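You operate a simulated robot arm through the tools that you are given. There is no shell and no other tool. Be economical: measure what you need, move in short steps, check, and stop when the job is done.

You are at the controls of a simulated robot arm. One attempt, no reset.

Task
Start the line, stop it with the pull cord, then reset it.
Fine: after the reset switch the main switch off; the mode switch, the speed dial and the gate stay; the carrier stays held.

The check looks at the end state, three seconds after you hand in, the way a careful person would. Anything else that was tipped, shoved, dropped, spilled or broken makes it a failure.

Robot
A 7-joint arm with a fingered hand on a trunk, on a base that drives. Base frame: it is fixed to the floor where the robot stands at the start and does not move with it; the origin is under the middle of the robot, x ahead of it, y to its left, z up. Units: m, rad, N and s.
With the tool pointing down near the work surface it reaches from about 0.1 to 0.66 m from the robot's upright axis, wherever it stands. Its first joint turns from -1.204 to 3.002 rad. Places, roughly: black cord grip [0.7, 0.6, 1.4]; carrier stop lever [0.7, -0.4, 0.6]; line main switch [0.6, 0.1, 1.3]; line mode switch [0.6, 0, 1.3]; line reset button [0.6, -0.1, 1.2]; line speed dial [0.6, -0.1, 1.3]; line start button [0.6, 0.1, 1.2]; yellow gate [0.9, 1, 0.7]. Payload 3.2 kg.
The TCP is the grasp point between the finger pads, 0.026 m short of the fingertips. In the tool frame z runs along the fingers and y along their closing line. Largest opening 0.088 m; the body of the gripper starts 0.03 m behind the TCP. The gripper is a hand of 5 fingers: y runs from the thumb to the fingers, the wrist lies at [-0.016, -0.108, -0.172] in the tool frame, and closing takes about 1.5 s.
Orientation is that of the tool frame in the base frame, as [roll, pitch, yaw] about the fixed x, y, z axes, in that order (R = Rz(yaw) Ry(pitch) Rx(roll)). With the fingers straight down and the wrist toward the robot, the tool's x, y and z point along [0, 1, 0], [1, 0, 0] and [0, 0, -1] of the base frame.

Tools
- The arm moves only by the tool apply_moves. Its argument "steps" is a list of rows, each a list of 2 entries, a list of its own where there are three numbers: the shift along the base's x, y, z in cm, then the turn, a rotation vector about the base's x, y, z in rad. In form: [[[dx, dy, dz], [ax, ay, az]], ...]. A call has 1 to 8 rows; each row shifts and turns the commanded pose from where the row before left it. "hand" is the gripper command, from -1 (shut) to 1 (fully open), values between in proportion, set as the call begins (left out, the last holds). Rows are played at 5 a second. More than 0.05 m and 0.15 rad between two rows, or a gripper value outside its range, and nothing of the call is played. Where a pose cannot be reached the arm comes as near as it can. A force on the tool above 70 N (or 10 N above the force at the start of the call, whichever is more), or a blocked arm, ends the call early, and 0.2 s more pass. Each finger travels about 0.072 m/s and halts on what it meets, pressing with about 22 N; the grip force reading is that of the motor and also rises with nothing between the fingers. The clock runs only during rows and for 0.2 s after the last one: add rows that do not move to give the fingers time. It gives the time, the measured TCP pose, the force on the tool (base axes), the opening and the grip force at its end, in the units of the frame above (readings bear some noise), with the torque about the TCP (base axes, N m) and any sound that the robot's microphone picked up.
- Cameras (640 x 400 px; columns grow to the right, rows downward): "scene" is now at [0.1371, 0.0142, 1.4723]; the picture's right is [0.17, -0.99, 0.00], its down [-0.51, -0.09, -0.86] and it looks along [0.85, 0.14, -0.51] (base axes); focal length 262 px, centre (320, 200). "wrist" rides on the gripper at [0.067, -0.098, -0.117] in the tool frame; the picture's right is [-0.71, 0.33, -0.62], its down [-0.65, -0.65, 0.39] and it looks along [-0.28, 0.68, 0.68] (tool axes); focal length 234 px, centre (320, 200). There is no depth. A picture from a camera that has moved, and an enlarged one, comes with that camera's place and axes in the base frame and with its lens.
- capture(camera): a new picture of that camera. The clock stands still meanwhile.
- raise_lower(by): slides the trunk up (or, below 0, down) by that many m; the arm and the scene camera ride with it, the base frame stays. It gives what a move gives, with no picture.
- base_move(legs): drives the robot by 1 to 6 legs, each [ahead, left, turn to the left] in m, m and rad, along the robot's own axes; the way and the turn of a leg run together, so that a leg with both is an arc; at most 1.5 m and 3.142 rad a leg. The arm and the cameras ride along, it lands a little off, and it stops where it bumps. It gives what a move gives.
- grasp_type(shape): the hand has 5 fingers and takes this shape, open, in about a second: jaw (thumb against the fingers, like two jaws); tri (thumb and two fingers); tip (a fingertip pinch); poke (one finger out to press); point (the index stretched); flat (the hand flat); cup (the hand cupped); fist (a fist). The gripper value then closes the fingers along that shape, each until it touches; the sizes above hold for jaw. It gives what a move gives, with no picture.
- turn_head(pan, tilt): turns the head with the scene camera to pan (to the left, within 1.501 rad either way) and tilt (down, from -0.506 to 1.204), counted from straight ahead of the robot. It gives what a move gives.
- inspect(camera, box): a new picture of the part [left, top, right, bottom] of that camera's present view, enlarged. The clock stands still meanwhile.
- hand_in(): hands the job in; it is judged then, once.

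Work in short steps. Places have to be worked out from the pictures, the camera data and where the tool is seen: move nearer, look again, correct. Check each grasp and each placing, and mend what went wrong. You have 120 turns and 82 pictures in all, those below and enlarged ones among them. Open the gripper and draw the arm clear of the work before you hand the job in, unless the task says otherwise; then end with one line.

The tools are called after "Emit:" as name(argument=value, ...) on one line, values as JSON. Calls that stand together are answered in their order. apply_moves: Moves the arm, as the interface text tells. Its arguments: {"type":"object","properties":{"steps":{"type":"array","items":{"type":"array"}},"hand":{"type":"number"}},"required":["steps"]} The other tools are called the same way: raise_lower (by) slides the trunk up or down; grasp_type (shape) gives the hand a shape; base_move (legs) drives the base; turn_head (pan, tilt) turns the head that bears the scene camera; capture (camera) takes a picture; inspect (camera, box) takes an enlarged picture of a part of a camera's view; hand_in () hands the job in.

At the start:

```text
time: 0.0
eef_pos: [0.3777, 0.1844, 0.9999]
tcp_rot: [3.141, 0.0, 1.57]
contact_force: [0.3, -0.5, -0.4]
wrist_torque: [-0.03, -0.04, 0.02]
grip_width: 0.088
grasp_force: 0.0
shape: jaw
trunk travel left (down, up): [-0.775, 0.065]
robot x, y, heading: [-0.0015, -0.0014, -0.002]
head pan, tilt: [0.166, 0.541]
```

scene: 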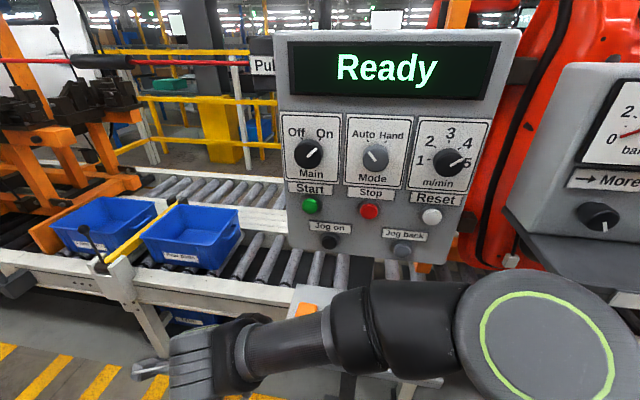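
wrist: 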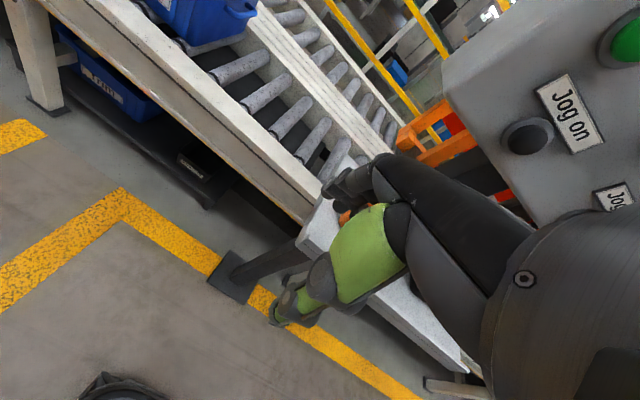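

The panel reads Ready and the main switch looks to be on. I'll enlarge the panel and the cord area to read the details.

Emit:
inspect(camera="scene", box=[270, 100, 510, 260])

Emit:
inspect(camera="scene", box=[0, 0, 280, 280])

Emit:
turn_head(pan=0.8, tilt=0.3)

Emit:
capture(camera="scene")

```text
2.50 times, centred on (390, 180) of scene
camera zoom: at [0.1371, 0.0142, 1.4723], right [0.17, -0.99, 0.0], down [-0.51, -0.09, -0.86], along [0.85, 0.14, -0.51], focal length 654 px, centre (145, 250)
```

zoom: 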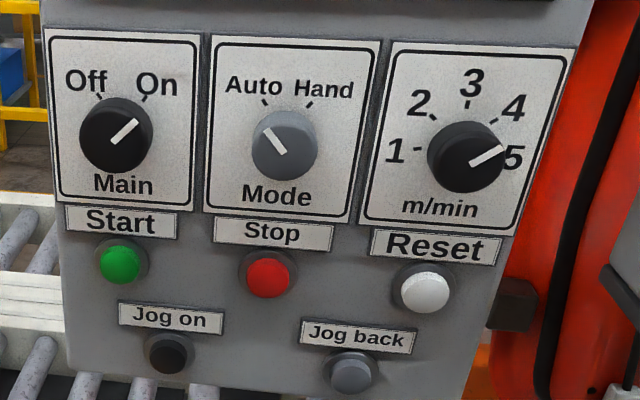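

```text
1.43 times, centred on (140, 140) of scene
camera zoom: at [0.1371, 0.0142, 1.4723], right [0.17, -0.99, 0.0], down [-0.51, -0.09, -0.86], along [0.85, 0.14, -0.51], focal length 374 px, centre (577, 286)
```

zoom: 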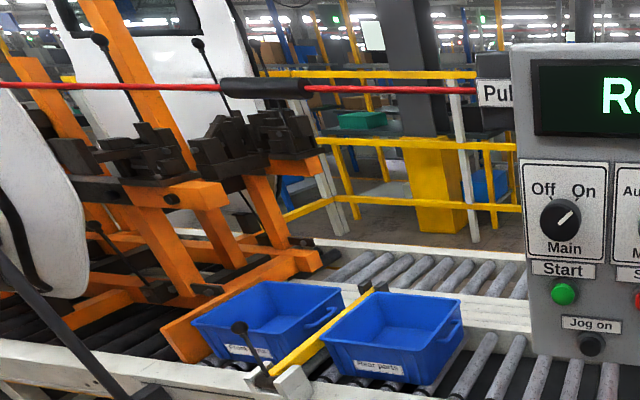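

```text
time: 1.0
eef_pos: [0.3787, 0.1856, 0.9991]
tcp_rot: [3.141, 0.0, 1.571]
contact_force: [-1.0, 0.1, 0.3]
wrist_torque: [0.01, 0.04, -0.04]
grip_width: 0.0878
grasp_force: 0.1
shape: jaw
trunk travel left (down, up): [-0.775, 0.065]
robot x, y, heading: [-0.003, -0.0024, 0.003]
head pan, tilt: [0.799, 0.3]
```

```text
77 pictures are left
camera scene: at [0.1135, 0.0661, 1.4944], right [0.72, -0.7, 0.0], down [-0.21, -0.21, -0.96], along [0.67, 0.68, -0.3], focal length 262 px, centre (320, 200)
```

scene: 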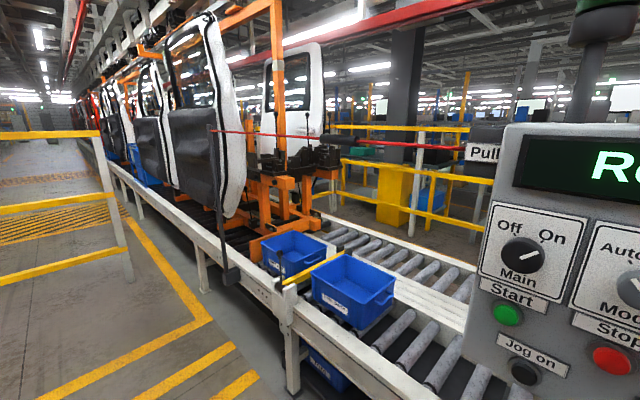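

Main is On, mode is Auto and speed is near 5. I'll take the poke shape and tilt the hand forward while lifting it, well short of the panel.

Emit:
grasp_type(shape="poke")

Emit:
apply_moves(steps=[[[0, 0, 2], [0, -0.14, 0]], [[0, 0, 2], [0, -0.14, 0]], [[0, 0, 2], [0, -0.14, 0]], [[0, 0, 2], [0, -0.14, 0]], [[0, 0, 2], [0, -0.14, 0]], [[0, 0, 2], [0, -0.14, 0]], [[0, 0, 2], [0, -0.14, 0]], [[0, 0, 2], [0, -0.14, 0]]])

Emit:
apply_moves(steps=[[[0, 0, 1], [0, -0.15, 0]], [[0, 0, 0], [0, -0.15, 0]], [[0, 0, 0], [0, -0.15, 0]], [[0, 0, 0], [0, 0, 0]]])

Emit:
turn_head(pan=0.1, tilt=0.55)

Emit:
capture(camera="scene")

Emit:
capture(camera="wrist")

```text
time: 1.9
eef_pos: [0.3788, 0.1849, 1.0002]
tcp_rot: [-3.141, 0.0, 1.569]
contact_force: [-0.6, -0.1, 0.0]
wrist_torque: [-0.03, 0.03, 0.0]
grip_width: 0.0
grasp_force: 0.1
shape: poke
trunk travel left (down, up): [-0.775, 0.065]
robot x, y, heading: [0.0001, 0.001, -0.001]
head pan, tilt: [0.799, 0.3]
```

```text
time: 3.7
eef_pos: [0.3807, 0.1823, 1.1633]
tcp_rot: [2.022, -0.009, 1.564]
contact_force: [0.0, -0.2, -0.4]
wrist_torque: [-0.02, 0.0, -0.01]
grip_width: 0.0
grasp_force: 0.1
shape: poke
trunk travel left (down, up): [-0.775, 0.065]
robot x, y, heading: [-0.001, 0.0005, -0.005]
head pan, tilt: [0.799, 0.3]
```

```text
time: 4.9
eef_pos: [0.4117, 0.1491, 1.2368]
tcp_rot: [1.562, -0.081, 1.531]
contact_force: [0.3, 0.1, -0.6]
wrist_torque: [-0.04, -0.04, -0.03]
grip_width: 0.0
grasp_force: 0.0
shape: poke
out of reach, approached as far as the arm can: row 2, 3
trunk travel left (down, up): [-0.775, 0.065]
robot x, y, heading: [-0.0018, 0.0011, 0.0]
head pan, tilt: [0.799, 0.3]
stopped in row 4: the arm was blocked; the commanded pose is now the measured one
```

```text
time: 6.0
eef_pos: [0.4113, 0.1498, 1.2355]
tcp_rot: [1.563, -0.08, 1.531]
contact_force: [-0.4, 0.1, 0.1]
wrist_torque: [-0.01, -0.03, -0.03]
grip_width: 0.0001
grasp_force: 0.0
shape: poke
trunk travel left (down, up): [-0.775, 0.065]
robot x, y, heading: [0.0015, -0.0002, 0.003]
head pan, tilt: [0.099, 0.55]
```

```text
76 pictures are left
camera scene: at [0.1376, 0.0083, 1.4715], right [0.1, -0.99, 0.0], down [-0.52, -0.05, -0.85], along [0.85, 0.09, -0.52], focal length 262 px, centre (320, 200)
```

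scene: 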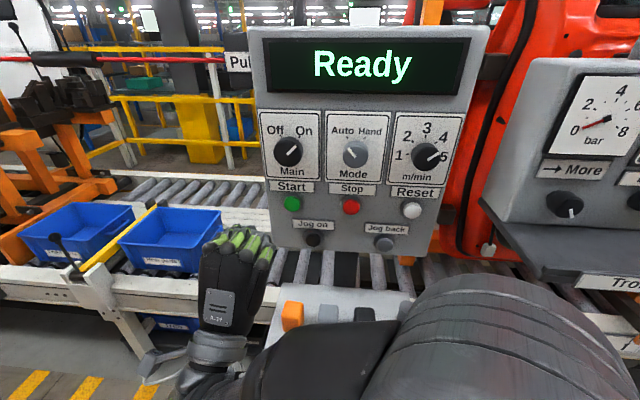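

```text
75 pictures are left
camera wrist: at [0.2974, 0.229, 1.1442], right [-0.66, -0.71, 0.27], down [0.37, -0.61, -0.7], along [0.66, -0.36, 0.66], focal length 234 px, centre (320, 200)
```

wrist: 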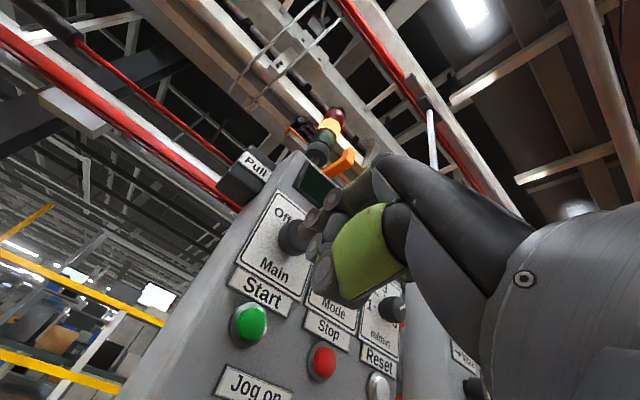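

The hand now points forward. I'll enlarge both views to find which finger sticks out.

Emit:
inspect(camera="scene", box=[180, 180, 300, 340])

Emit:
inspect(camera="wrist", box=[220, 130, 460, 310])

```text
2.50 times, centred on (240, 260) of scene
camera zoom: at [0.1376, 0.0083, 1.4715], right [0.1, -0.99, 0.0], down [-0.52, -0.05, -0.85], along [0.85, 0.09, -0.52], focal length 654 px, centre (520, 50)
```

zoom: 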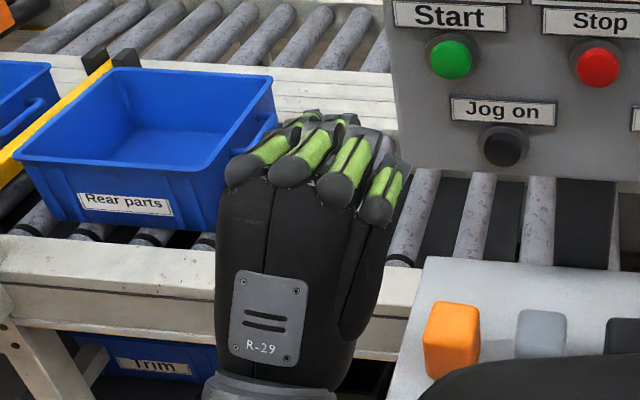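

```text
2.22 times, centred on (340, 220) of wrist
camera zoom: at [0.2974, 0.229, 1.1442], right [-0.66, -0.71, 0.27], down [0.37, -0.61, -0.7], along [0.66, -0.36, 0.66], focal length 520 px, centre (276, 156)
```

zoom: 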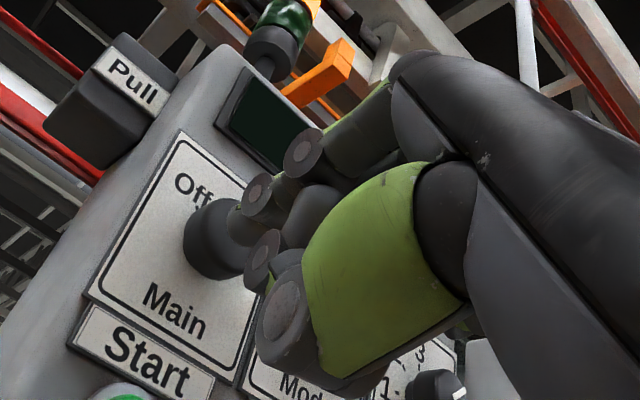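

No finger stands out clearly in this shape. I'll try "point" and compare.

Emit:
grasp_type(shape="point")

Emit:
inspect(camera="scene", box=[180, 180, 300, 340])

Emit:
inspect(camera="wrist", box=[220, 130, 460, 310])

```text
time: 6.9
eef_pos: [0.4108, 0.1494, 1.2353]
tcp_rot: [1.563, -0.08, 1.532]
contact_force: [-0.5, 0.0, -0.1]
wrist_torque: [0.0, 0.04, 0.02]
grip_width: 0.0002
grasp_force: 0.0
shape: point
trunk travel left (down, up): [-0.775, 0.065]
robot x, y, heading: [0.0007, 0.0011, 0.0]
head pan, tilt: [0.099, 0.55]
```

```text
2.50 times, centred on (240, 260) of scene
camera zoom: at [0.1377, 0.0082, 1.4715], right [0.1, -1.0, 0.0], down [-0.52, -0.05, -0.85], along [0.85, 0.08, -0.52], focal length 654 px, centre (520, 50)
```

zoom: 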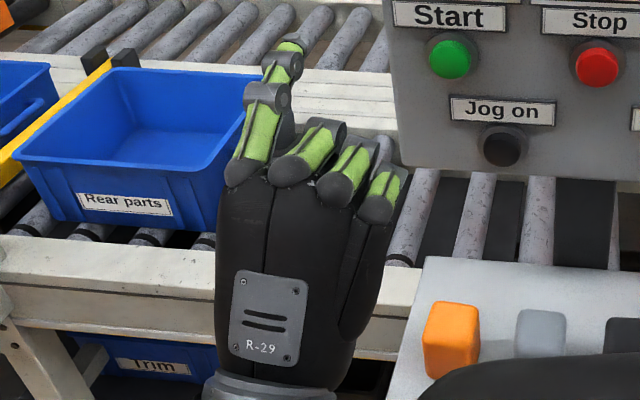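

```text
2.22 times, centred on (340, 220) of wrist
camera zoom: at [0.2975, 0.2289, 1.1441], right [-0.66, -0.71, 0.27], down [0.37, -0.61, -0.7], along [0.66, -0.36, 0.66], focal length 520 px, centre (276, 156)
```

zoom: 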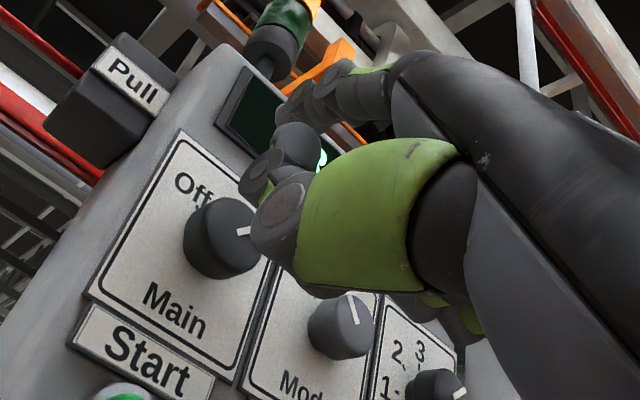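

"Point" stretches the index finger clearly. I'll move slowly toward the front of the start button and look again to locate the fingertip.

Emit:
apply_moves(steps=[[[1, -1, -2], [0, 0, 0]], [[1, -1, -2], [0, 0, 0]], [[1, -1, -2], [0, 0, 0]], [[0, 0, 0], [0, 0, 0]]])

Emit:
capture(camera="scene")

Emit:
capture(camera="wrist")

```text
time: 8.1
eef_pos: [0.4568, 0.0967, 1.2137]
tcp_rot: [1.553, -0.166, 1.489]
contact_force: [-0.2, -1.5, -0.9]
wrist_torque: [0.02, -0.02, -0.05]
grip_width: 0.0
grasp_force: 0.0
shape: point
out of reach, approached as far as the arm can: row 3
trunk travel left (down, up): [-0.775, 0.065]
robot x, y, heading: [-0.0046, -0.0008, 0.004]
head pan, tilt: [0.099, 0.55]
stopped in row 4: the arm was blocked; the commanded pose is now the measured one
```

```text
70 pictures are left
camera scene: at [0.138, 0.0078, 1.4715], right [0.1, -1.0, 0.0], down [-0.52, -0.05, -0.85], along [0.85, 0.08, -0.52], focal length 262 px, centre (320, 200)
```

scene: 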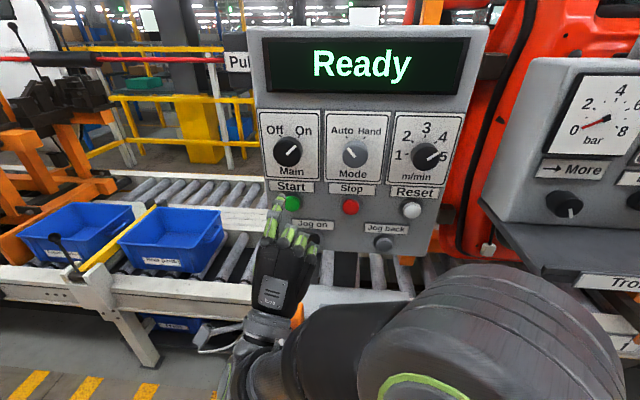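

```text
69 pictures are left
camera wrist: at [0.3481, 0.1875, 1.1263], right [-0.69, -0.7, 0.2], down [0.36, -0.56, -0.75], along [0.63, -0.44, 0.64], focal length 234 px, centre (320, 200)
```

wrist: 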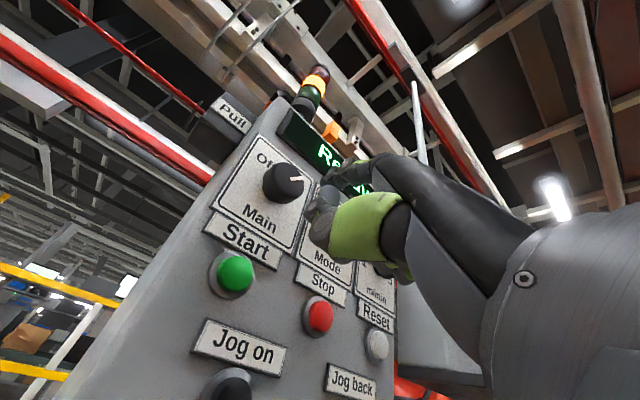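

The arm is cramped here, and I place the start button at about [0.58, 0.11, 1.19]. I'll back the base off 0.12 m so the arm has room to go lower with the fingers forward.

Emit:
base_move(legs=[[-0.13, 0, 0]])

Emit:
apply_moves(steps=[[[2, 1, -1], [0, 0, 0.04]], [[2, 1, -1], [0.05, 0.03, 0.04]], [[2, 1, -1], [0.05, 0.03, 0]], [[0, 0, 0], [0, 0, 0]]])

```text
time: 9.4
eef_pos: [0.3288, 0.0963, 1.2132]
tcp_rot: [1.554, -0.167, 1.49]
contact_force: [0.8, 0.0, 0.9]
wrist_torque: [0.01, 0.0, 0.02]
grip_width: 0.0
grasp_force: 0.1
shape: point
trunk travel left (down, up): [-0.775, 0.065]
robot x, y, heading: [-0.1296, -0.0003, -0.002]
head pan, tilt: [0.099, 0.55]
```

```text
time: 10.4
eef_pos: [0.3958, 0.1106, 1.1934]
tcp_rot: [1.618, -0.306, 1.528]
contact_force: [-0.5, 0.1, 0.3]
wrist_torque: [0.03, -0.02, 0.02]
grip_width: 0.0
grasp_force: 0.2
shape: point
trunk travel left (down, up): [-0.775, 0.065]
robot x, y, heading: [-0.1271, 0.0041, 0.004]
head pan, tilt: [0.099, 0.55]
```

Turning about +x tilted the wrong way, so I'll level the hand with a turn about −x.

Emit:
apply_moves(steps=[[[1, 0, -1], [-0.1, 0, 0]], [[1, 0, -1], [-0.1, 0, 0]], [[1, 0, -1], [-0.1, 0, 0]], [[0, 0, 0], [0, 0, 0]]])

Emit:
capture(camera="scene")

Emit:
capture(camera="wrist")

```text
time: 11.6
eef_pos: [0.4298, 0.1044, 1.1629]
tcp_rot: [1.62, -0.011, 1.513]
contact_force: [0.1, 0.6, -0.4]
wrist_torque: [0.02, -0.04, 0.04]
grip_width: 0.0
grasp_force: 0.1
shape: point
trunk travel left (down, up): [-0.775, 0.065]
robot x, y, heading: [-0.1283, -0.001, 0.005]
head pan, tilt: [0.099, 0.55]
stopped in row 4: the arm was blocked; the commanded pose is now the measured one
```

```text
68 pictures are left
camera scene: at [0.0087, 0.0082, 1.4715], right [0.1, -0.99, 0.0], down [-0.52, -0.05, -0.85], along [0.85, 0.09, -0.52], focal length 262 px, centre (320, 200)
```

scene: 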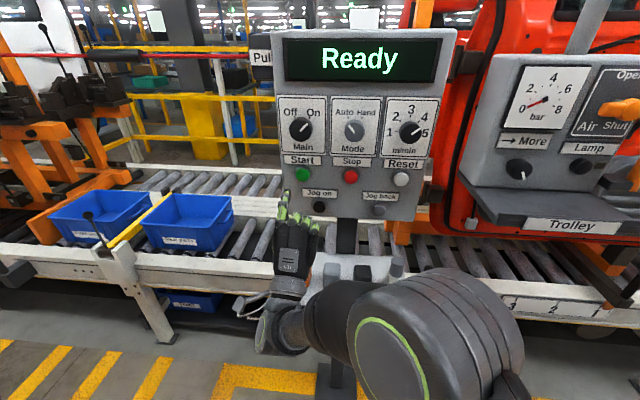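

```text
67 pictures are left
camera wrist: at [0.3126, 0.1794, 1.0725], right [-0.65, -0.67, 0.35], down [0.32, -0.66, -0.68], along [0.69, -0.33, 0.64], focal length 234 px, centre (320, 200)
```

wrist: 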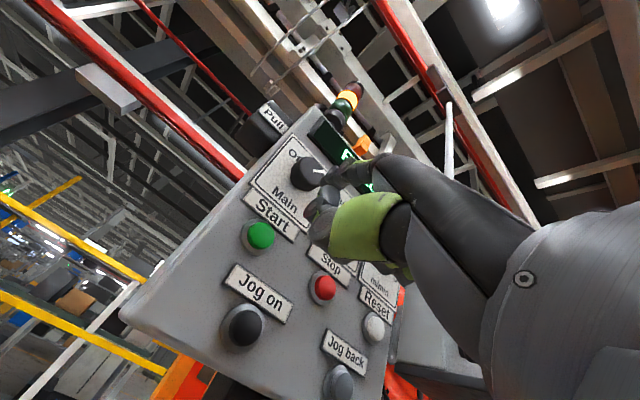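

The pose is good now. I'll zoom in to see where the index fingertip is.

Emit:
inspect(camera="scene", box=[240, 140, 360, 260])

Emit:
inspect(camera="wrist", box=[220, 120, 420, 260])

```text
3.33 times, centred on (300, 200) of scene
camera zoom: at [0.0087, 0.0082, 1.4715], right [0.1, -0.99, 0.0], down [-0.52, -0.05, -0.85], along [0.85, 0.09, -0.52], focal length 872 px, centre (387, 200)
```

zoom: 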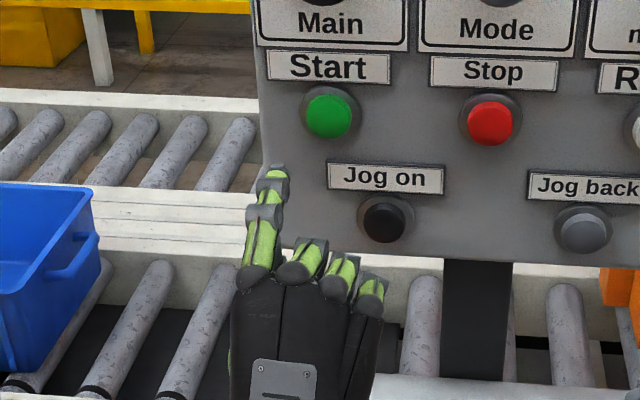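

```text
2.86 times, centred on (320, 190) of wrist
camera zoom: at [0.3126, 0.1794, 1.0725], right [-0.65, -0.67, 0.35], down [0.32, -0.66, -0.68], along [0.69, -0.33, 0.64], focal length 669 px, centre (320, 229)
```

zoom: 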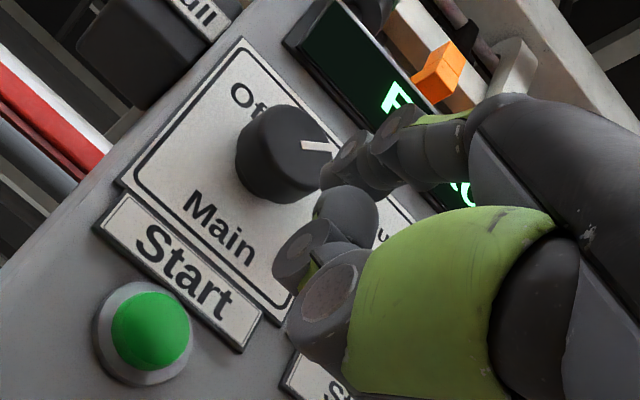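

The fingertip comes out at about [0.449, 0.120, 1.220], a tool offset of roughly (0.016, 0.057, 0.02). I'll tilt slightly down so the index leads, and move in front of Start.

Emit:
apply_moves(steps=[[[1.5, -0.3, -0.5], [0, 0.1, 0]], [[1.5, -0.3, -0.5], [0, 0.1, 0]], [[1.5, -0.3, -0.5], [0, 0, 0]], [[1.4, -0.3, -0.4], [0, 0, 0]], [[0, 0, 0], [0, 0, 0]]])

Emit:
inspect(camera="scene", box=[240, 120, 360, 240])

Emit:
capture(camera="wrist")

```text
time: 12.8
eef_pos: [0.4879, 0.095, 1.1435]
tcp_rot: [1.817, 0.004, 1.518]
contact_force: [0.6, -0.3, -0.5]
wrist_torque: [-0.02, -0.06, 0.01]
grip_width: 0.0001
grasp_force: 0.0
shape: point
trunk travel left (down, up): [-0.775, 0.065]
robot x, y, heading: [-0.1279, -0.0002, -0.004]
head pan, tilt: [0.099, 0.55]
```

```text
3.33 times, centred on (300, 180) of scene
camera zoom: at [0.008, 0.0085, 1.4715], right [0.1, -0.99, 0.0], down [-0.52, -0.05, -0.85], along [0.85, 0.09, -0.52], focal length 872 px, centre (387, 267)
```

zoom: 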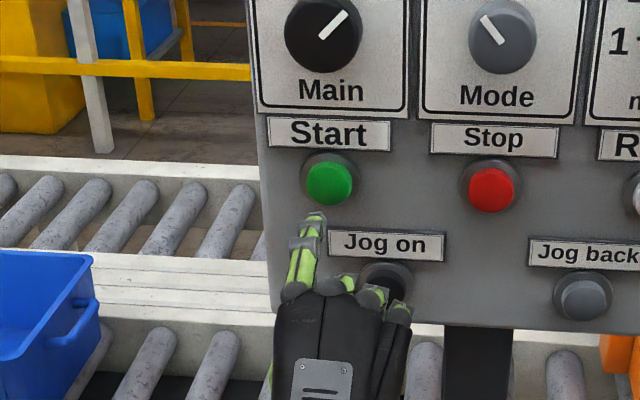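

```text
63 pictures are left
camera wrist: at [0.3542, 0.1685, 1.0786], right [-0.56, -0.68, 0.48], down [0.18, -0.66, -0.73], along [0.81, -0.32, 0.5], focal length 234 px, centre (320, 200)
```

wrist: 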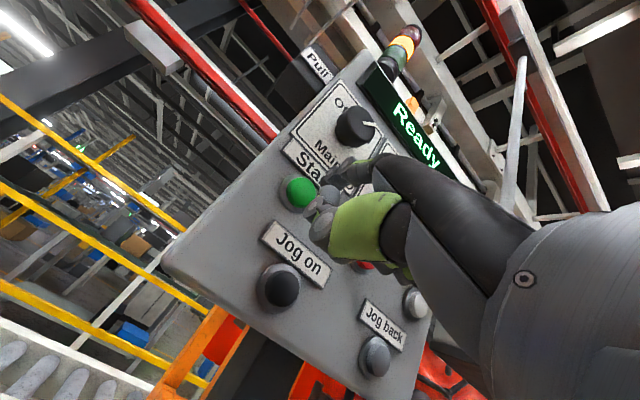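

The tip estimate agrees with the view: it is in line with Start and about 5 cm short. I'll move straight ahead.

Emit:
apply_moves(steps=[[[1, 0, 0], [0, 0, 0]], [[1, 0, 0], [0, 0, 0]], [[1, 0, 0], [0, 0, 0]], [[0, 0, 0], [0, 0, 0]]])

Emit:
inspect(camera="scene", box=[240, 120, 360, 240])

Emit:
inspect(camera="wrist", box=[220, 100, 420, 300])

```text
time: 13.8
eef_pos: [0.5185, 0.0953, 1.1439]
tcp_rot: [1.817, 0.004, 1.516]
contact_force: [-0.7, 0.8, 0.0]
wrist_torque: [0.01, 0.02, -0.03]
grip_width: 0.0002
grasp_force: 0.1
shape: point
trunk travel left (down, up): [-0.775, 0.065]
robot x, y, heading: [-0.1278, 0.0015, 0.0]
head pan, tilt: [0.099, 0.55]
```

```text
3.33 times, centred on (300, 180) of scene
camera zoom: at [0.0082, 0.0084, 1.4715], right [0.1, -0.99, 0.0], down [-0.52, -0.05, -0.85], along [0.85, 0.09, -0.52], focal length 872 px, centre (387, 267)
```

zoom: 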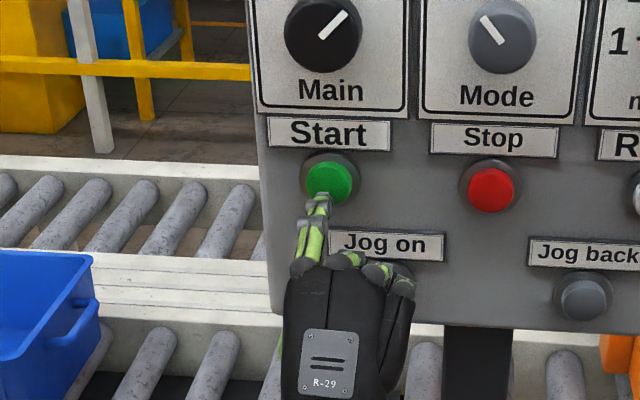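

```text
2.00 times, centred on (320, 200) of wrist
camera zoom: at [0.3841, 0.1687, 1.0782], right [-0.56, -0.68, 0.48], down [0.18, -0.66, -0.73], along [0.81, -0.32, 0.5], focal length 468 px, centre (320, 200)
```

zoom: 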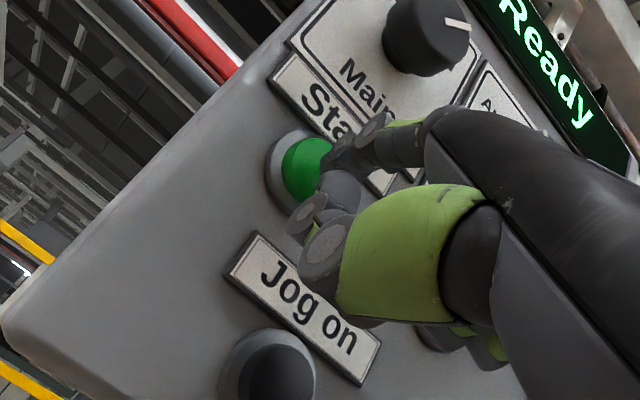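

The fingertip is just in front of Start, so I'll press in half-centimetre steps.

Emit:
apply_moves(steps=[[[0.5, 0, 0], [0, 0, 0]], [[0.5, 0, 0], [0, 0, 0]], [[0.5, 0, 0], [0, 0, 0]], [[0, 0, 0], [0, 0, 0]]])

Emit:
capture(camera="scene")

```text
time: 14.8
eef_pos: [0.5323, 0.0951, 1.1457]
tcp_rot: [1.817, 0.004, 1.518]
contact_force: [-3.7, -1.3, 0.1]
wrist_torque: [0.02, -0.12, 0.04]
grip_width: 0.0833
grasp_force: 0.0
shape: point
trunk travel left (down, up): [-0.775, 0.065]
robot x, y, heading: [-0.1315, -0.0003, -0.001]
head pan, tilt: [0.099, 0.55]
```

```text
60 pictures are left
camera scene: at [0.0073, 0.0082, 1.4716], right [0.1, -0.99, 0.0], down [-0.52, -0.05, -0.85], along [0.85, 0.09, -0.52], focal length 262 px, centre (320, 200)
```

scene: 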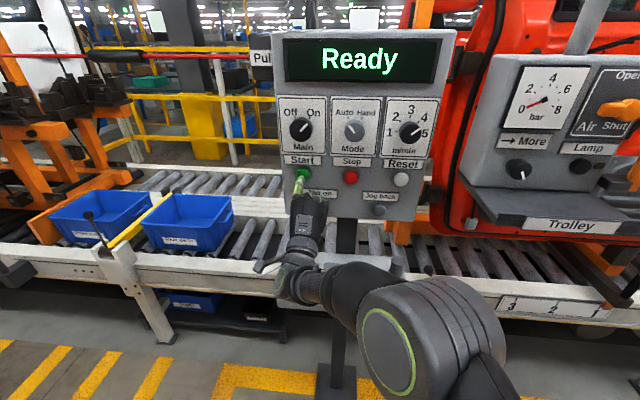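

There's 3.7 N of contact but the display still says Ready, so I'll press further in.

Emit:
apply_moves(steps=[[[0.4, 0, 0], [0, 0, 0]], [[0.4, 0, 0], [0, 0, 0]], [[0, 0, 0], [0, 0, 0]]])

Emit:
capture(camera="scene")

Emit:
inspect(camera="wrist", box=[220, 100, 420, 300])

```text
time: 15.6
eef_pos: [0.5374, 0.0955, 1.1462]
tcp_rot: [1.813, 0.004, 1.518]
contact_force: [-16.3, -1.0, -3.2]
wrist_torque: [0.02, -0.71, 0.2]
grip_width: 0.0832
grasp_force: 0.1
shape: point
trunk travel left (down, up): [-0.775, 0.065]
robot x, y, heading: [-0.1301, -0.0021, 0.004]
head pan, tilt: [0.099, 0.55]
heard: click
```

```text
59 pictures are left
camera scene: at [0.0026, 0.0079, 1.472], right [0.1, -0.99, 0.0], down [-0.52, -0.05, -0.85], along [0.85, 0.09, -0.52], focal length 262 px, centre (320, 200)
```

scene: 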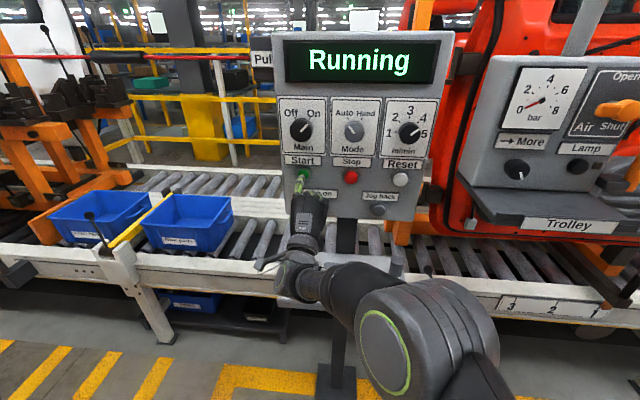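

```text
2.00 times, centred on (320, 200) of wrist
camera zoom: at [0.4024, 0.1693, 1.0799], right [-0.56, -0.68, 0.47], down [0.18, -0.66, -0.73], along [0.81, -0.32, 0.5], focal length 468 px, centre (320, 200)
```

zoom: 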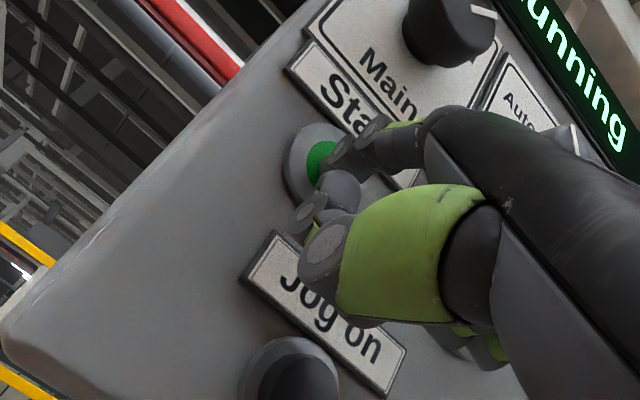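

The display reads Running. I'll draw straight back and then shape the hand as a jaw for the cord.

Emit:
apply_moves(steps=[[[-2, 0, 0], [0, 0, 0]], [[-3, 0, 0], [0, 0, 0]], [[-4, 0, 0], [0, 0, 0]], [[-3, 0, 1], [0, 0, 0]]])

Emit:
grasp_type(shape="jaw")

Emit:
base_move(legs=[[0, 0.42, 0]])

Emit:
turn_head(pan=0.3, tilt=0.3)

Emit:
capture(camera="scene")

Emit:
capture(camera="wrist")

```text
time: 16.6
eef_pos: [0.4199, 0.0941, 1.1555]
tcp_rot: [1.817, 0.004, 1.515]
contact_force: [-0.1, 0.3, 0.5]
wrist_torque: [-0.02, 0.0, -0.02]
grip_width: 0.0001
grasp_force: 0.1
shape: point
trunk travel left (down, up): [-0.775, 0.065]
robot x, y, heading: [-0.1306, 0.0016, 0.004]
head pan, tilt: [0.099, 0.55]
```

```text
time: 17.5
eef_pos: [0.4206, 0.0937, 1.1544]
tcp_rot: [1.816, 0.004, 1.515]
contact_force: [0.4, -0.6, 0.0]
wrist_torque: [-0.01, 0.02, 0.0]
grip_width: 0.0878
grasp_force: 0.1
shape: jaw
trunk travel left (down, up): [-0.775, 0.065]
robot x, y, heading: [-0.1277, 0.0007, 0.002]
head pan, tilt: [0.099, 0.55]
```

```text
time: 20.1
eef_pos: [0.4219, 0.5149, 1.1544]
tcp_rot: [1.818, 0.004, 1.514]
contact_force: [0.4, 0.0, -0.1]
wrist_torque: [0.04, 0.0, 0.0]
grip_width: 0.0881
grasp_force: 0.0
shape: jaw
trunk travel left (down, up): [-0.775, 0.065]
robot x, y, heading: [-0.1319, 0.4197, -0.002]
head pan, tilt: [0.099, 0.55]
```

```text
time: 20.8
eef_pos: [0.4212, 0.5134, 1.1548]
tcp_rot: [1.817, 0.004, 1.512]
contact_force: [0.4, -0.1, -0.7]
wrist_torque: [-0.01, 0.0, -0.04]
grip_width: 0.0877
grasp_force: 0.1
shape: jaw
trunk travel left (down, up): [-0.775, 0.065]
robot x, y, heading: [-0.1343, 0.4205, 0.002]
head pan, tilt: [0.3, 0.3]
```

```text
57 pictures are left
camera scene: at [0.008, 0.4466, 1.4944], right [0.3, -0.96, 0.0], down [-0.28, -0.09, -0.96], along [0.91, 0.28, -0.3], focal length 262 px, centre (320, 200)
```

scene: 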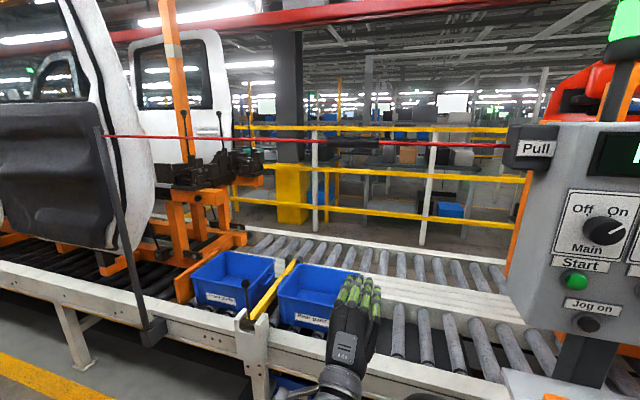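

```text
56 pictures are left
camera wrist: at [0.2875, 0.5878, 1.0887], right [-0.56, -0.68, 0.48], down [0.18, -0.66, -0.73], along [0.81, -0.32, 0.49], focal length 234 px, centre (320, 200)
```

wrist: 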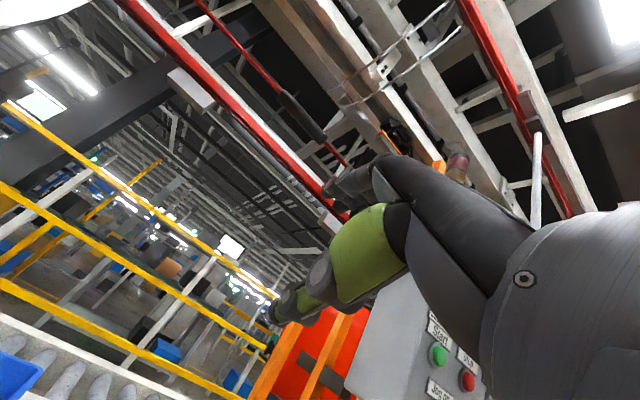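

The cord grip comes out at about [0.671, 0.569, 1.434], running along y. I'll raise the hand to that height, still well short of it in x, and level it.

Emit:
apply_moves(steps=[[[0, 0.8, 4], [0, -0.05, 0]], [[0, 0.8, 4], [0, -0.05, 0]], [[0, 0.8, 4], [0, -0.05, 0]], [[0, 0.8, 4], [0, -0.05, 0]], [[0, 0.8, 4], [0, 0, 0.02]], [[0, 0.8, 4], [0, 0, 0.02]], [[0, 0.7, 4], [0, 0, 0.02]], [[0, 0, 0], [0, 0, 0]]], hand=1)

Emit:
capture(camera="scene")

Emit:
capture(camera="wrist")

```text
time: 22.6
eef_pos: [0.4225, 0.5679, 1.436]
tcp_rot: [1.617, -0.007, 1.574]
contact_force: [0.0, 0.0, -0.2]
wrist_torque: [0.0, 0.01, 0.01]
grip_width: 0.0879
grasp_force: 0.0
shape: jaw
trunk travel left (down, up): [-0.775, 0.065]
robot x, y, heading: [-0.1315, 0.4193, 0.001]
head pan, tilt: [0.3, 0.3]
```

```text
55 pictures are left
camera scene: at [0.0083, 0.4468, 1.4944], right [0.3, -0.96, 0.0], down [-0.28, -0.09, -0.96], along [0.91, 0.28, -0.3], focal length 262 px, centre (320, 200)
```

scene: 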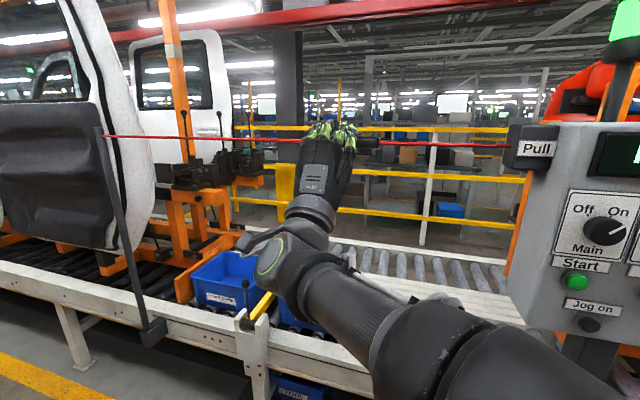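

```text
54 pictures are left
camera wrist: at [0.2999, 0.6355, 1.344], right [-0.6, -0.71, 0.36], down [0.36, -0.64, -0.68], along [0.71, -0.28, 0.65], focal length 234 px, centre (320, 200)
```

wrist: 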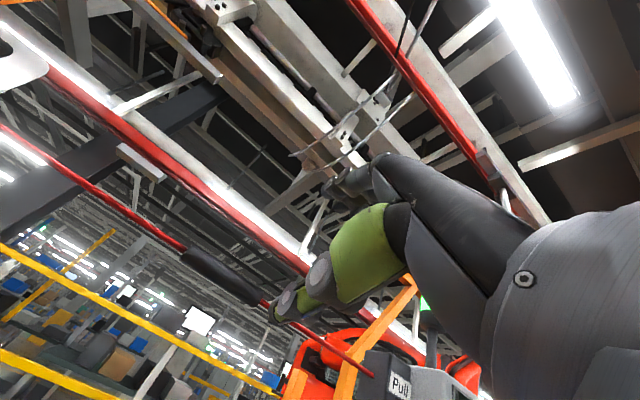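

The wrist view confirms the grip at about z 1.438 and y 0.57, in line with the TCP. I'll drive ahead 0.14 m, leaving the fingertips about 8 cm short.

Emit:
base_move(legs=[[0.14, 0, 0]])

Emit:
capture(camera="scene")

Emit:
capture(camera="wrist")

```text
time: 23.9
eef_pos: [0.5599, 0.5694, 1.4351]
tcp_rot: [1.618, -0.007, 1.576]
contact_force: [0.2, -0.2, -0.4]
wrist_torque: [-0.01, 0.0, -0.02]
grip_width: 0.0879
grasp_force: 0.1
shape: jaw
trunk travel left (down, up): [-0.775, 0.065]
robot x, y, heading: [0.0099, 0.4203, 0.001]
head pan, tilt: [0.3, 0.3]
```

```text
53 pictures are left
camera scene: at [0.1463, 0.4469, 1.4946], right [0.3, -0.96, 0.0], down [-0.28, -0.09, -0.96], along [0.91, 0.28, -0.3], focal length 262 px, centre (320, 200)
```

scene: 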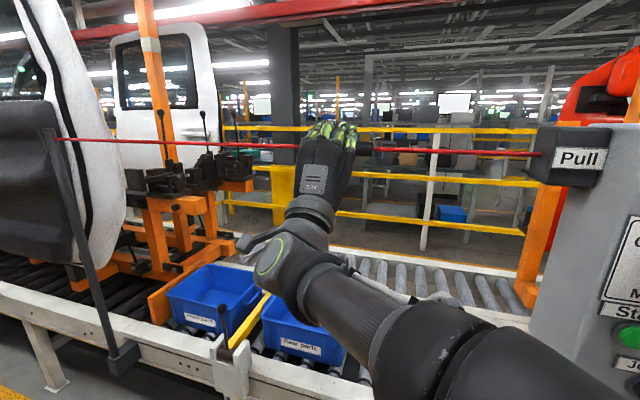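

```text
52 pictures are left
camera wrist: at [0.438, 0.6357, 1.3441], right [-0.6, -0.71, 0.35], down [0.36, -0.64, -0.68], along [0.71, -0.28, 0.65], focal length 234 px, centre (320, 200)
```

wrist: 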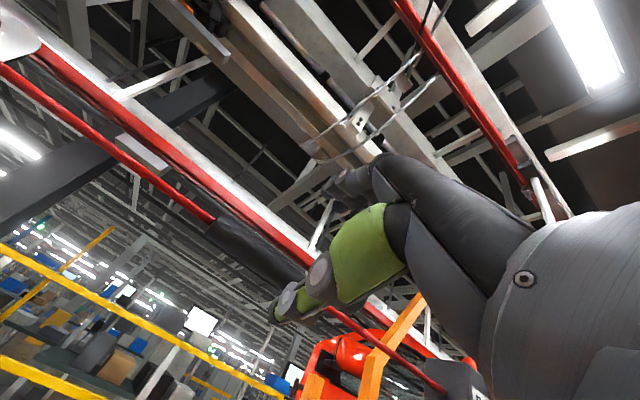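

The grip still computes to z≈1.438 and y≈0.572. I'll move the arm forward 9 cm and look.

Emit:
apply_moves(steps=[[[2, 0, 0], [0, 0, 0]], [[2, 0, 0], [0, 0, 0]], [[2, 0, 0.1], [0, 0, 0]], [[2, 0, 0.1], [0, 0, 0]], [[1, 0, 0.1], [0, 0, 0]], [[0, 0, 0], [0, 0, 0]]])

Emit:
capture(camera="wrist")

Emit:
inspect(camera="scene", box=[240, 90, 420, 210])

```text
time: 25.4
eef_pos: [0.6542, 0.5532, 1.4498]
tcp_rot: [1.612, -0.032, 1.561]
contact_force: [0.2, 0.4, 1.0]
wrist_torque: [-0.04, -0.02, -0.07]
grip_width: 0.0879
grasp_force: 0.1
shape: jaw
trunk travel left (down, up): [-0.775, 0.065]
robot x, y, heading: [0.0118, 0.4183, -0.002]
head pan, tilt: [0.3, 0.3]
```

```text
51 pictures are left
camera wrist: at [0.5335, 0.6241, 1.3587], right [-0.62, -0.71, 0.33], down [0.35, -0.63, -0.69], along [0.7, -0.31, 0.64], focal length 234 px, centre (320, 200)
```

wrist: 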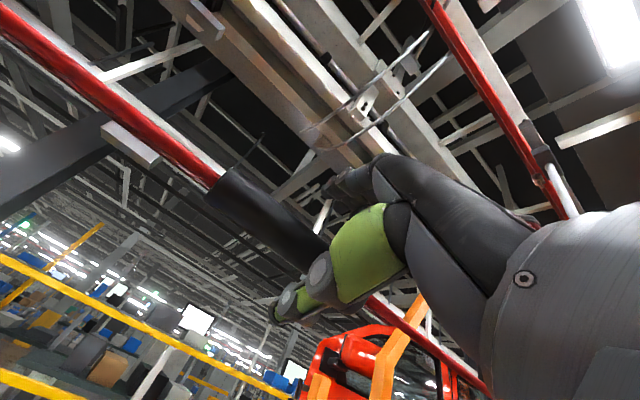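

```text
3.33 times, centred on (330, 150) of scene
camera zoom: at [0.1469, 0.4473, 1.4945], right [0.3, -0.96, 0.0], down [-0.28, -0.09, -0.96], along [0.91, 0.28, -0.3], focal length 872 px, centre (287, 367)
```

zoom: 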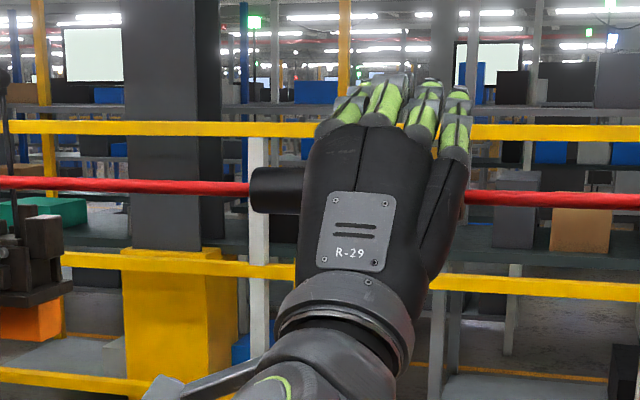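

The grip lies between thumb and fingers, and the arm is near its reach limit. I'll move the base forward 2 cm, lower slightly, and close.

Emit:
base_move(legs=[[0.02, 0.01, 0]])

Emit:
apply_moves(steps=[[[0, 0, -0.5], [0, 0, 0]], [[0, 0, -0.5], [0, 0, 0]], [[0, 0, 0], [0, 0, 0]]])

Emit:
apply_moves(steps=[[[0, 0, 0], [0, 0, 0]], [[0, 0, 0], [0, 0, 0]], [[0, 0, 0], [0, 0, 0]], [[0, 0, 0], [0, 0, 0]], [[0, 0, 0], [0, 0, 0]], [[0, 0, 0], [0, 0, 0]], [[0, 0, 0], [0, 0, 0]]], hand=-1)

Emit:
capture(camera="wrist")

Emit:
capture(camera="scene")

```text
time: 26.1
eef_pos: [0.6753, 0.5602, 1.4462]
tcp_rot: [1.615, -0.03, 1.558]
contact_force: [0.2, 0.7, 0.2]
wrist_torque: [0.02, 0.04, -0.01]
grip_width: 0.0879
grasp_force: 0.0
shape: jaw
trunk travel left (down, up): [-0.775, 0.065]
robot x, y, heading: [0.0271, 0.428, -0.004]
head pan, tilt: [0.3, 0.3]
```

```text
time: 26.9
eef_pos: [0.6779, 0.5592, 1.4357]
tcp_rot: [1.616, -0.033, 1.556]
contact_force: [-0.1, 1.3, 0.5]
wrist_torque: [0.0, 0.04, 0.03]
grip_width: 0.0881
grasp_force: 0.1
shape: jaw
trunk travel left (down, up): [-0.775, 0.065]
robot x, y, heading: [0.0283, 0.4274, -0.001]
head pan, tilt: [0.3, 0.3]
```

```text
time: 28.6
eef_pos: [0.6788, 0.5585, 1.4355]
tcp_rot: [1.617, -0.033, 1.552]
contact_force: [2.3, -0.1, 2.5]
wrist_torque: [-0.17, -0.07, -0.07]
grip_width: 0.0185
grasp_force: 21.8
shape: jaw
trunk travel left (down, up): [-0.775, 0.065]
robot x, y, heading: [0.0283, 0.4311, -0.0]
head pan, tilt: [0.3, 0.3]
```

```text
49 pictures are left
camera wrist: at [0.5575, 0.6305, 1.3461], right [-0.62, -0.71, 0.34], down [0.35, -0.63, -0.69], along [0.7, -0.31, 0.64], focal length 234 px, centre (320, 200)
```

wrist: 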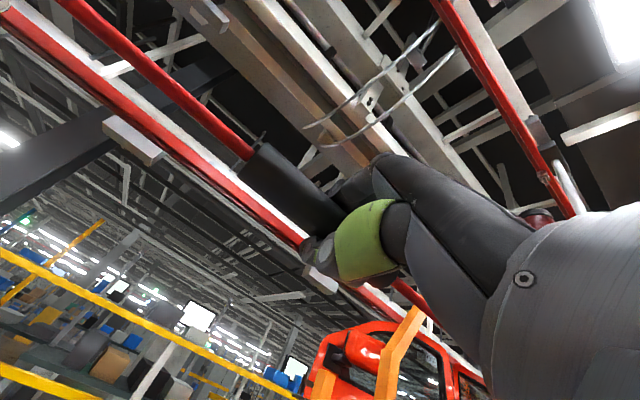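

```text
48 pictures are left
camera scene: at [0.1678, 0.4566, 1.4944], right [0.3, -0.96, 0.0], down [-0.28, -0.09, -0.96], along [0.91, 0.28, -0.3], focal length 262 px, centre (320, 200)
```

scene: 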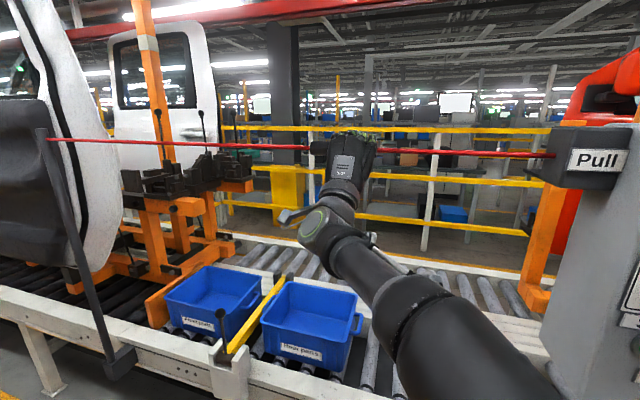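

The grip is held, with 0.0185 m of width left between the fingers and 22 N. I'll pull it toward the robot in small steps and listen for a click.

Emit:
apply_moves(steps=[[[-1, 0, 0], [0, 0, 0]], [[-1, 0, 0], [0, 0, 0]], [[-1, 0, 0], [0, 0, 0]], [[0, 0, 0], [0, 0, 0]]])

```text
time: 29.6
eef_pos: [0.6738, 0.5589, 1.4212]
tcp_rot: [1.641, -0.029, 1.554]
contact_force: [56.0, -2.4, 4.3]
wrist_torque: [-0.13, 0.35, 0.23]
grip_width: 0.0164
grasp_force: 22.0
shape: jaw
trunk travel left (down, up): [-0.775, 0.065]
robot x, y, heading: [0.0301, 0.4278, -0.0]
head pan, tilt: [0.3, 0.3]
```

It's stiff toward the robot (56 N) but gave downward. I'll ease x back and pull down instead.

Emit:
apply_moves(steps=[[[1, 0, 0], [0, 0, 0]], [[1, 0, 0], [0, 0, 0]], [[0.5, 0, 0], [0, 0, 0]], [[0, 0, 0], [0, 0, 0]]])

Emit:
capture(camera="scene")

```text
time: 30.6
eef_pos: [0.6757, 0.5585, 1.4355]
tcp_rot: [1.617, -0.036, 1.554]
contact_force: [9.4, 1.4, -2.0]
wrist_torque: [-0.18, 0.1, 0.02]
grip_width: 0.0168
grasp_force: 21.8
shape: jaw
trunk travel left (down, up): [-0.775, 0.065]
robot x, y, heading: [0.0299, 0.4322, 0.004]
head pan, tilt: [0.3, 0.3]
```

```text
47 pictures are left
camera scene: at [0.1717, 0.4576, 1.4939], right [0.3, -0.95, 0.0], down [-0.29, -0.09, -0.95], along [0.91, 0.28, -0.3], focal length 262 px, centre (320, 200)
```

scene: 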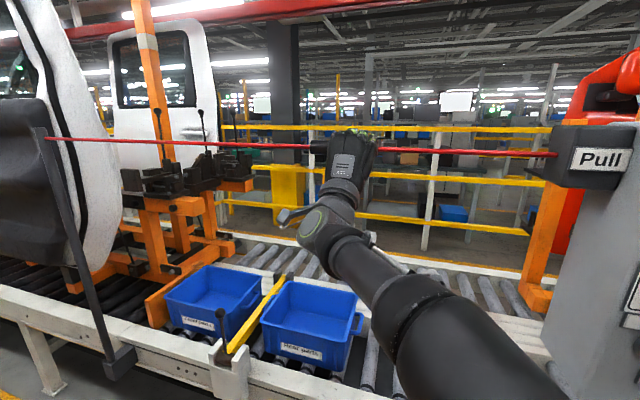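

The display isn't in view, so I'll rely on clicks and forces for now. Pulling down gently.

Emit:
apply_moves(steps=[[[0, 0, -1], [0, 0, 0]], [[0, 0, -1], [0, 0, 0]], [[0, 0, -1], [0, 0, 0]], [[0, 0, 0], [0, 0, 0]]])

```text
time: 31.6
eef_pos: [0.6766, 0.558, 1.407]
tcp_rot: [1.618, -0.038, 1.551]
contact_force: [9.7, 6.8, 7.0]
wrist_torque: [-0.29, 0.1, 0.03]
grip_width: 0.0176
grasp_force: 22.1
shape: jaw
trunk travel left (down, up): [-0.775, 0.065]
robot x, y, heading: [0.0315, 0.4289, -0.001]
head pan, tilt: [0.3, 0.3]
```

It moves down easily with about 7 N, so down is the pull direction. I'll continue.

Emit:
apply_moves(steps=[[[0, 0, -1], [0, 0, 0]], [[0, 0, -1], [0, 0, 0]], [[0, 0, -1], [0, 0, 0]], [[0, 0, 0], [0, 0, 0]]])

Emit:
turn_head(pan=-0.3, tilt=0.3)

Emit:
capture(camera="scene")

```text
time: 32.5
eef_pos: [0.6757, 0.5571, 1.3837]
tcp_rot: [1.609, -0.043, 1.547]
contact_force: [15.6, 15.8, 18.4]
wrist_torque: [-0.47, 0.09, 0.11]
grip_width: 0.0184
grasp_force: 22.0
shape: jaw
trunk travel left (down, up): [-0.775, 0.065]
robot x, y, heading: [0.034, 0.4337, 0.005]
head pan, tilt: [0.3, 0.3]
```

```text
time: 33.5
eef_pos: [0.6761, 0.5566, 1.3821]
tcp_rot: [1.611, -0.041, 1.542]
contact_force: [16.5, 18.8, 25.8]
wrist_torque: [-0.54, 0.06, 0.08]
grip_width: 0.0196
grasp_force: 22.0
shape: jaw
trunk travel left (down, up): [-0.775, 0.065]
robot x, y, heading: [0.0317, 0.4282, -0.0]
head pan, tilt: [-0.3, 0.3]
```

```text
46 pictures are left
camera scene: at [0.1688, 0.4095, 1.4946], right [-0.29, -0.96, 0.01], down [-0.28, 0.08, -0.96], along [0.91, -0.28, -0.3], focal length 262 px, centre (320, 200)
```

scene: 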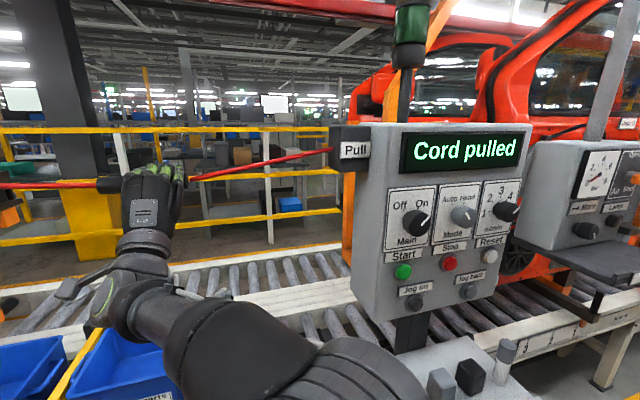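

The display reads "Cord pulled". I'll let the cord back up gently before releasing.

Emit:
apply_moves(steps=[[[0, 0, 1], [0, 0, 0]], [[0, 0, 1], [0, 0, 0]], [[0, 0, 1], [0, 0, 0]], [[0, 0, 1], [0, 0, 0]], [[0, 0, 0.9], [0, 0, 0]], [[0, 0, 0.6], [0, 0, 0]], [[0, 0, 0], [0, 0, 0]]])

Emit:
capture(camera="scene")

```text
time: 35.1
eef_pos: [0.6755, 0.5567, 1.4327]
tcp_rot: [1.62, -0.042, 1.545]
contact_force: [2.7, 14.6, 2.5]
wrist_torque: [-0.39, -0.05, 0.03]
grip_width: 0.0182
grasp_force: 22.1
shape: jaw
trunk travel left (down, up): [-0.775, 0.065]
robot x, y, heading: [0.0348, 0.4291, -0.004]
head pan, tilt: [-0.3, 0.3]
```

```text
45 pictures are left
camera scene: at [0.1681, 0.4083, 1.4945], right [-0.3, -0.96, 0.0], down [-0.28, 0.08, -0.96], along [0.91, -0.28, -0.29], focal length 262 px, centre (320, 200)
```

scene: 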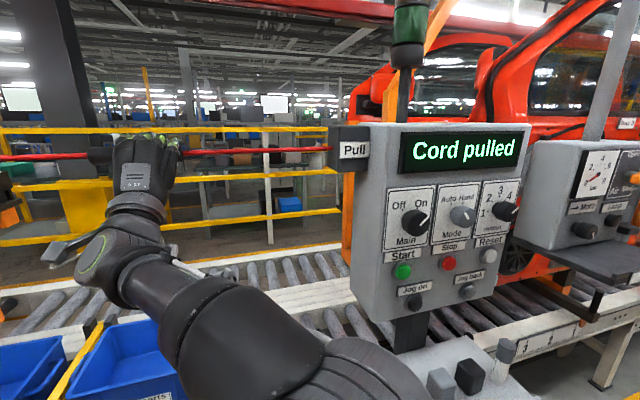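

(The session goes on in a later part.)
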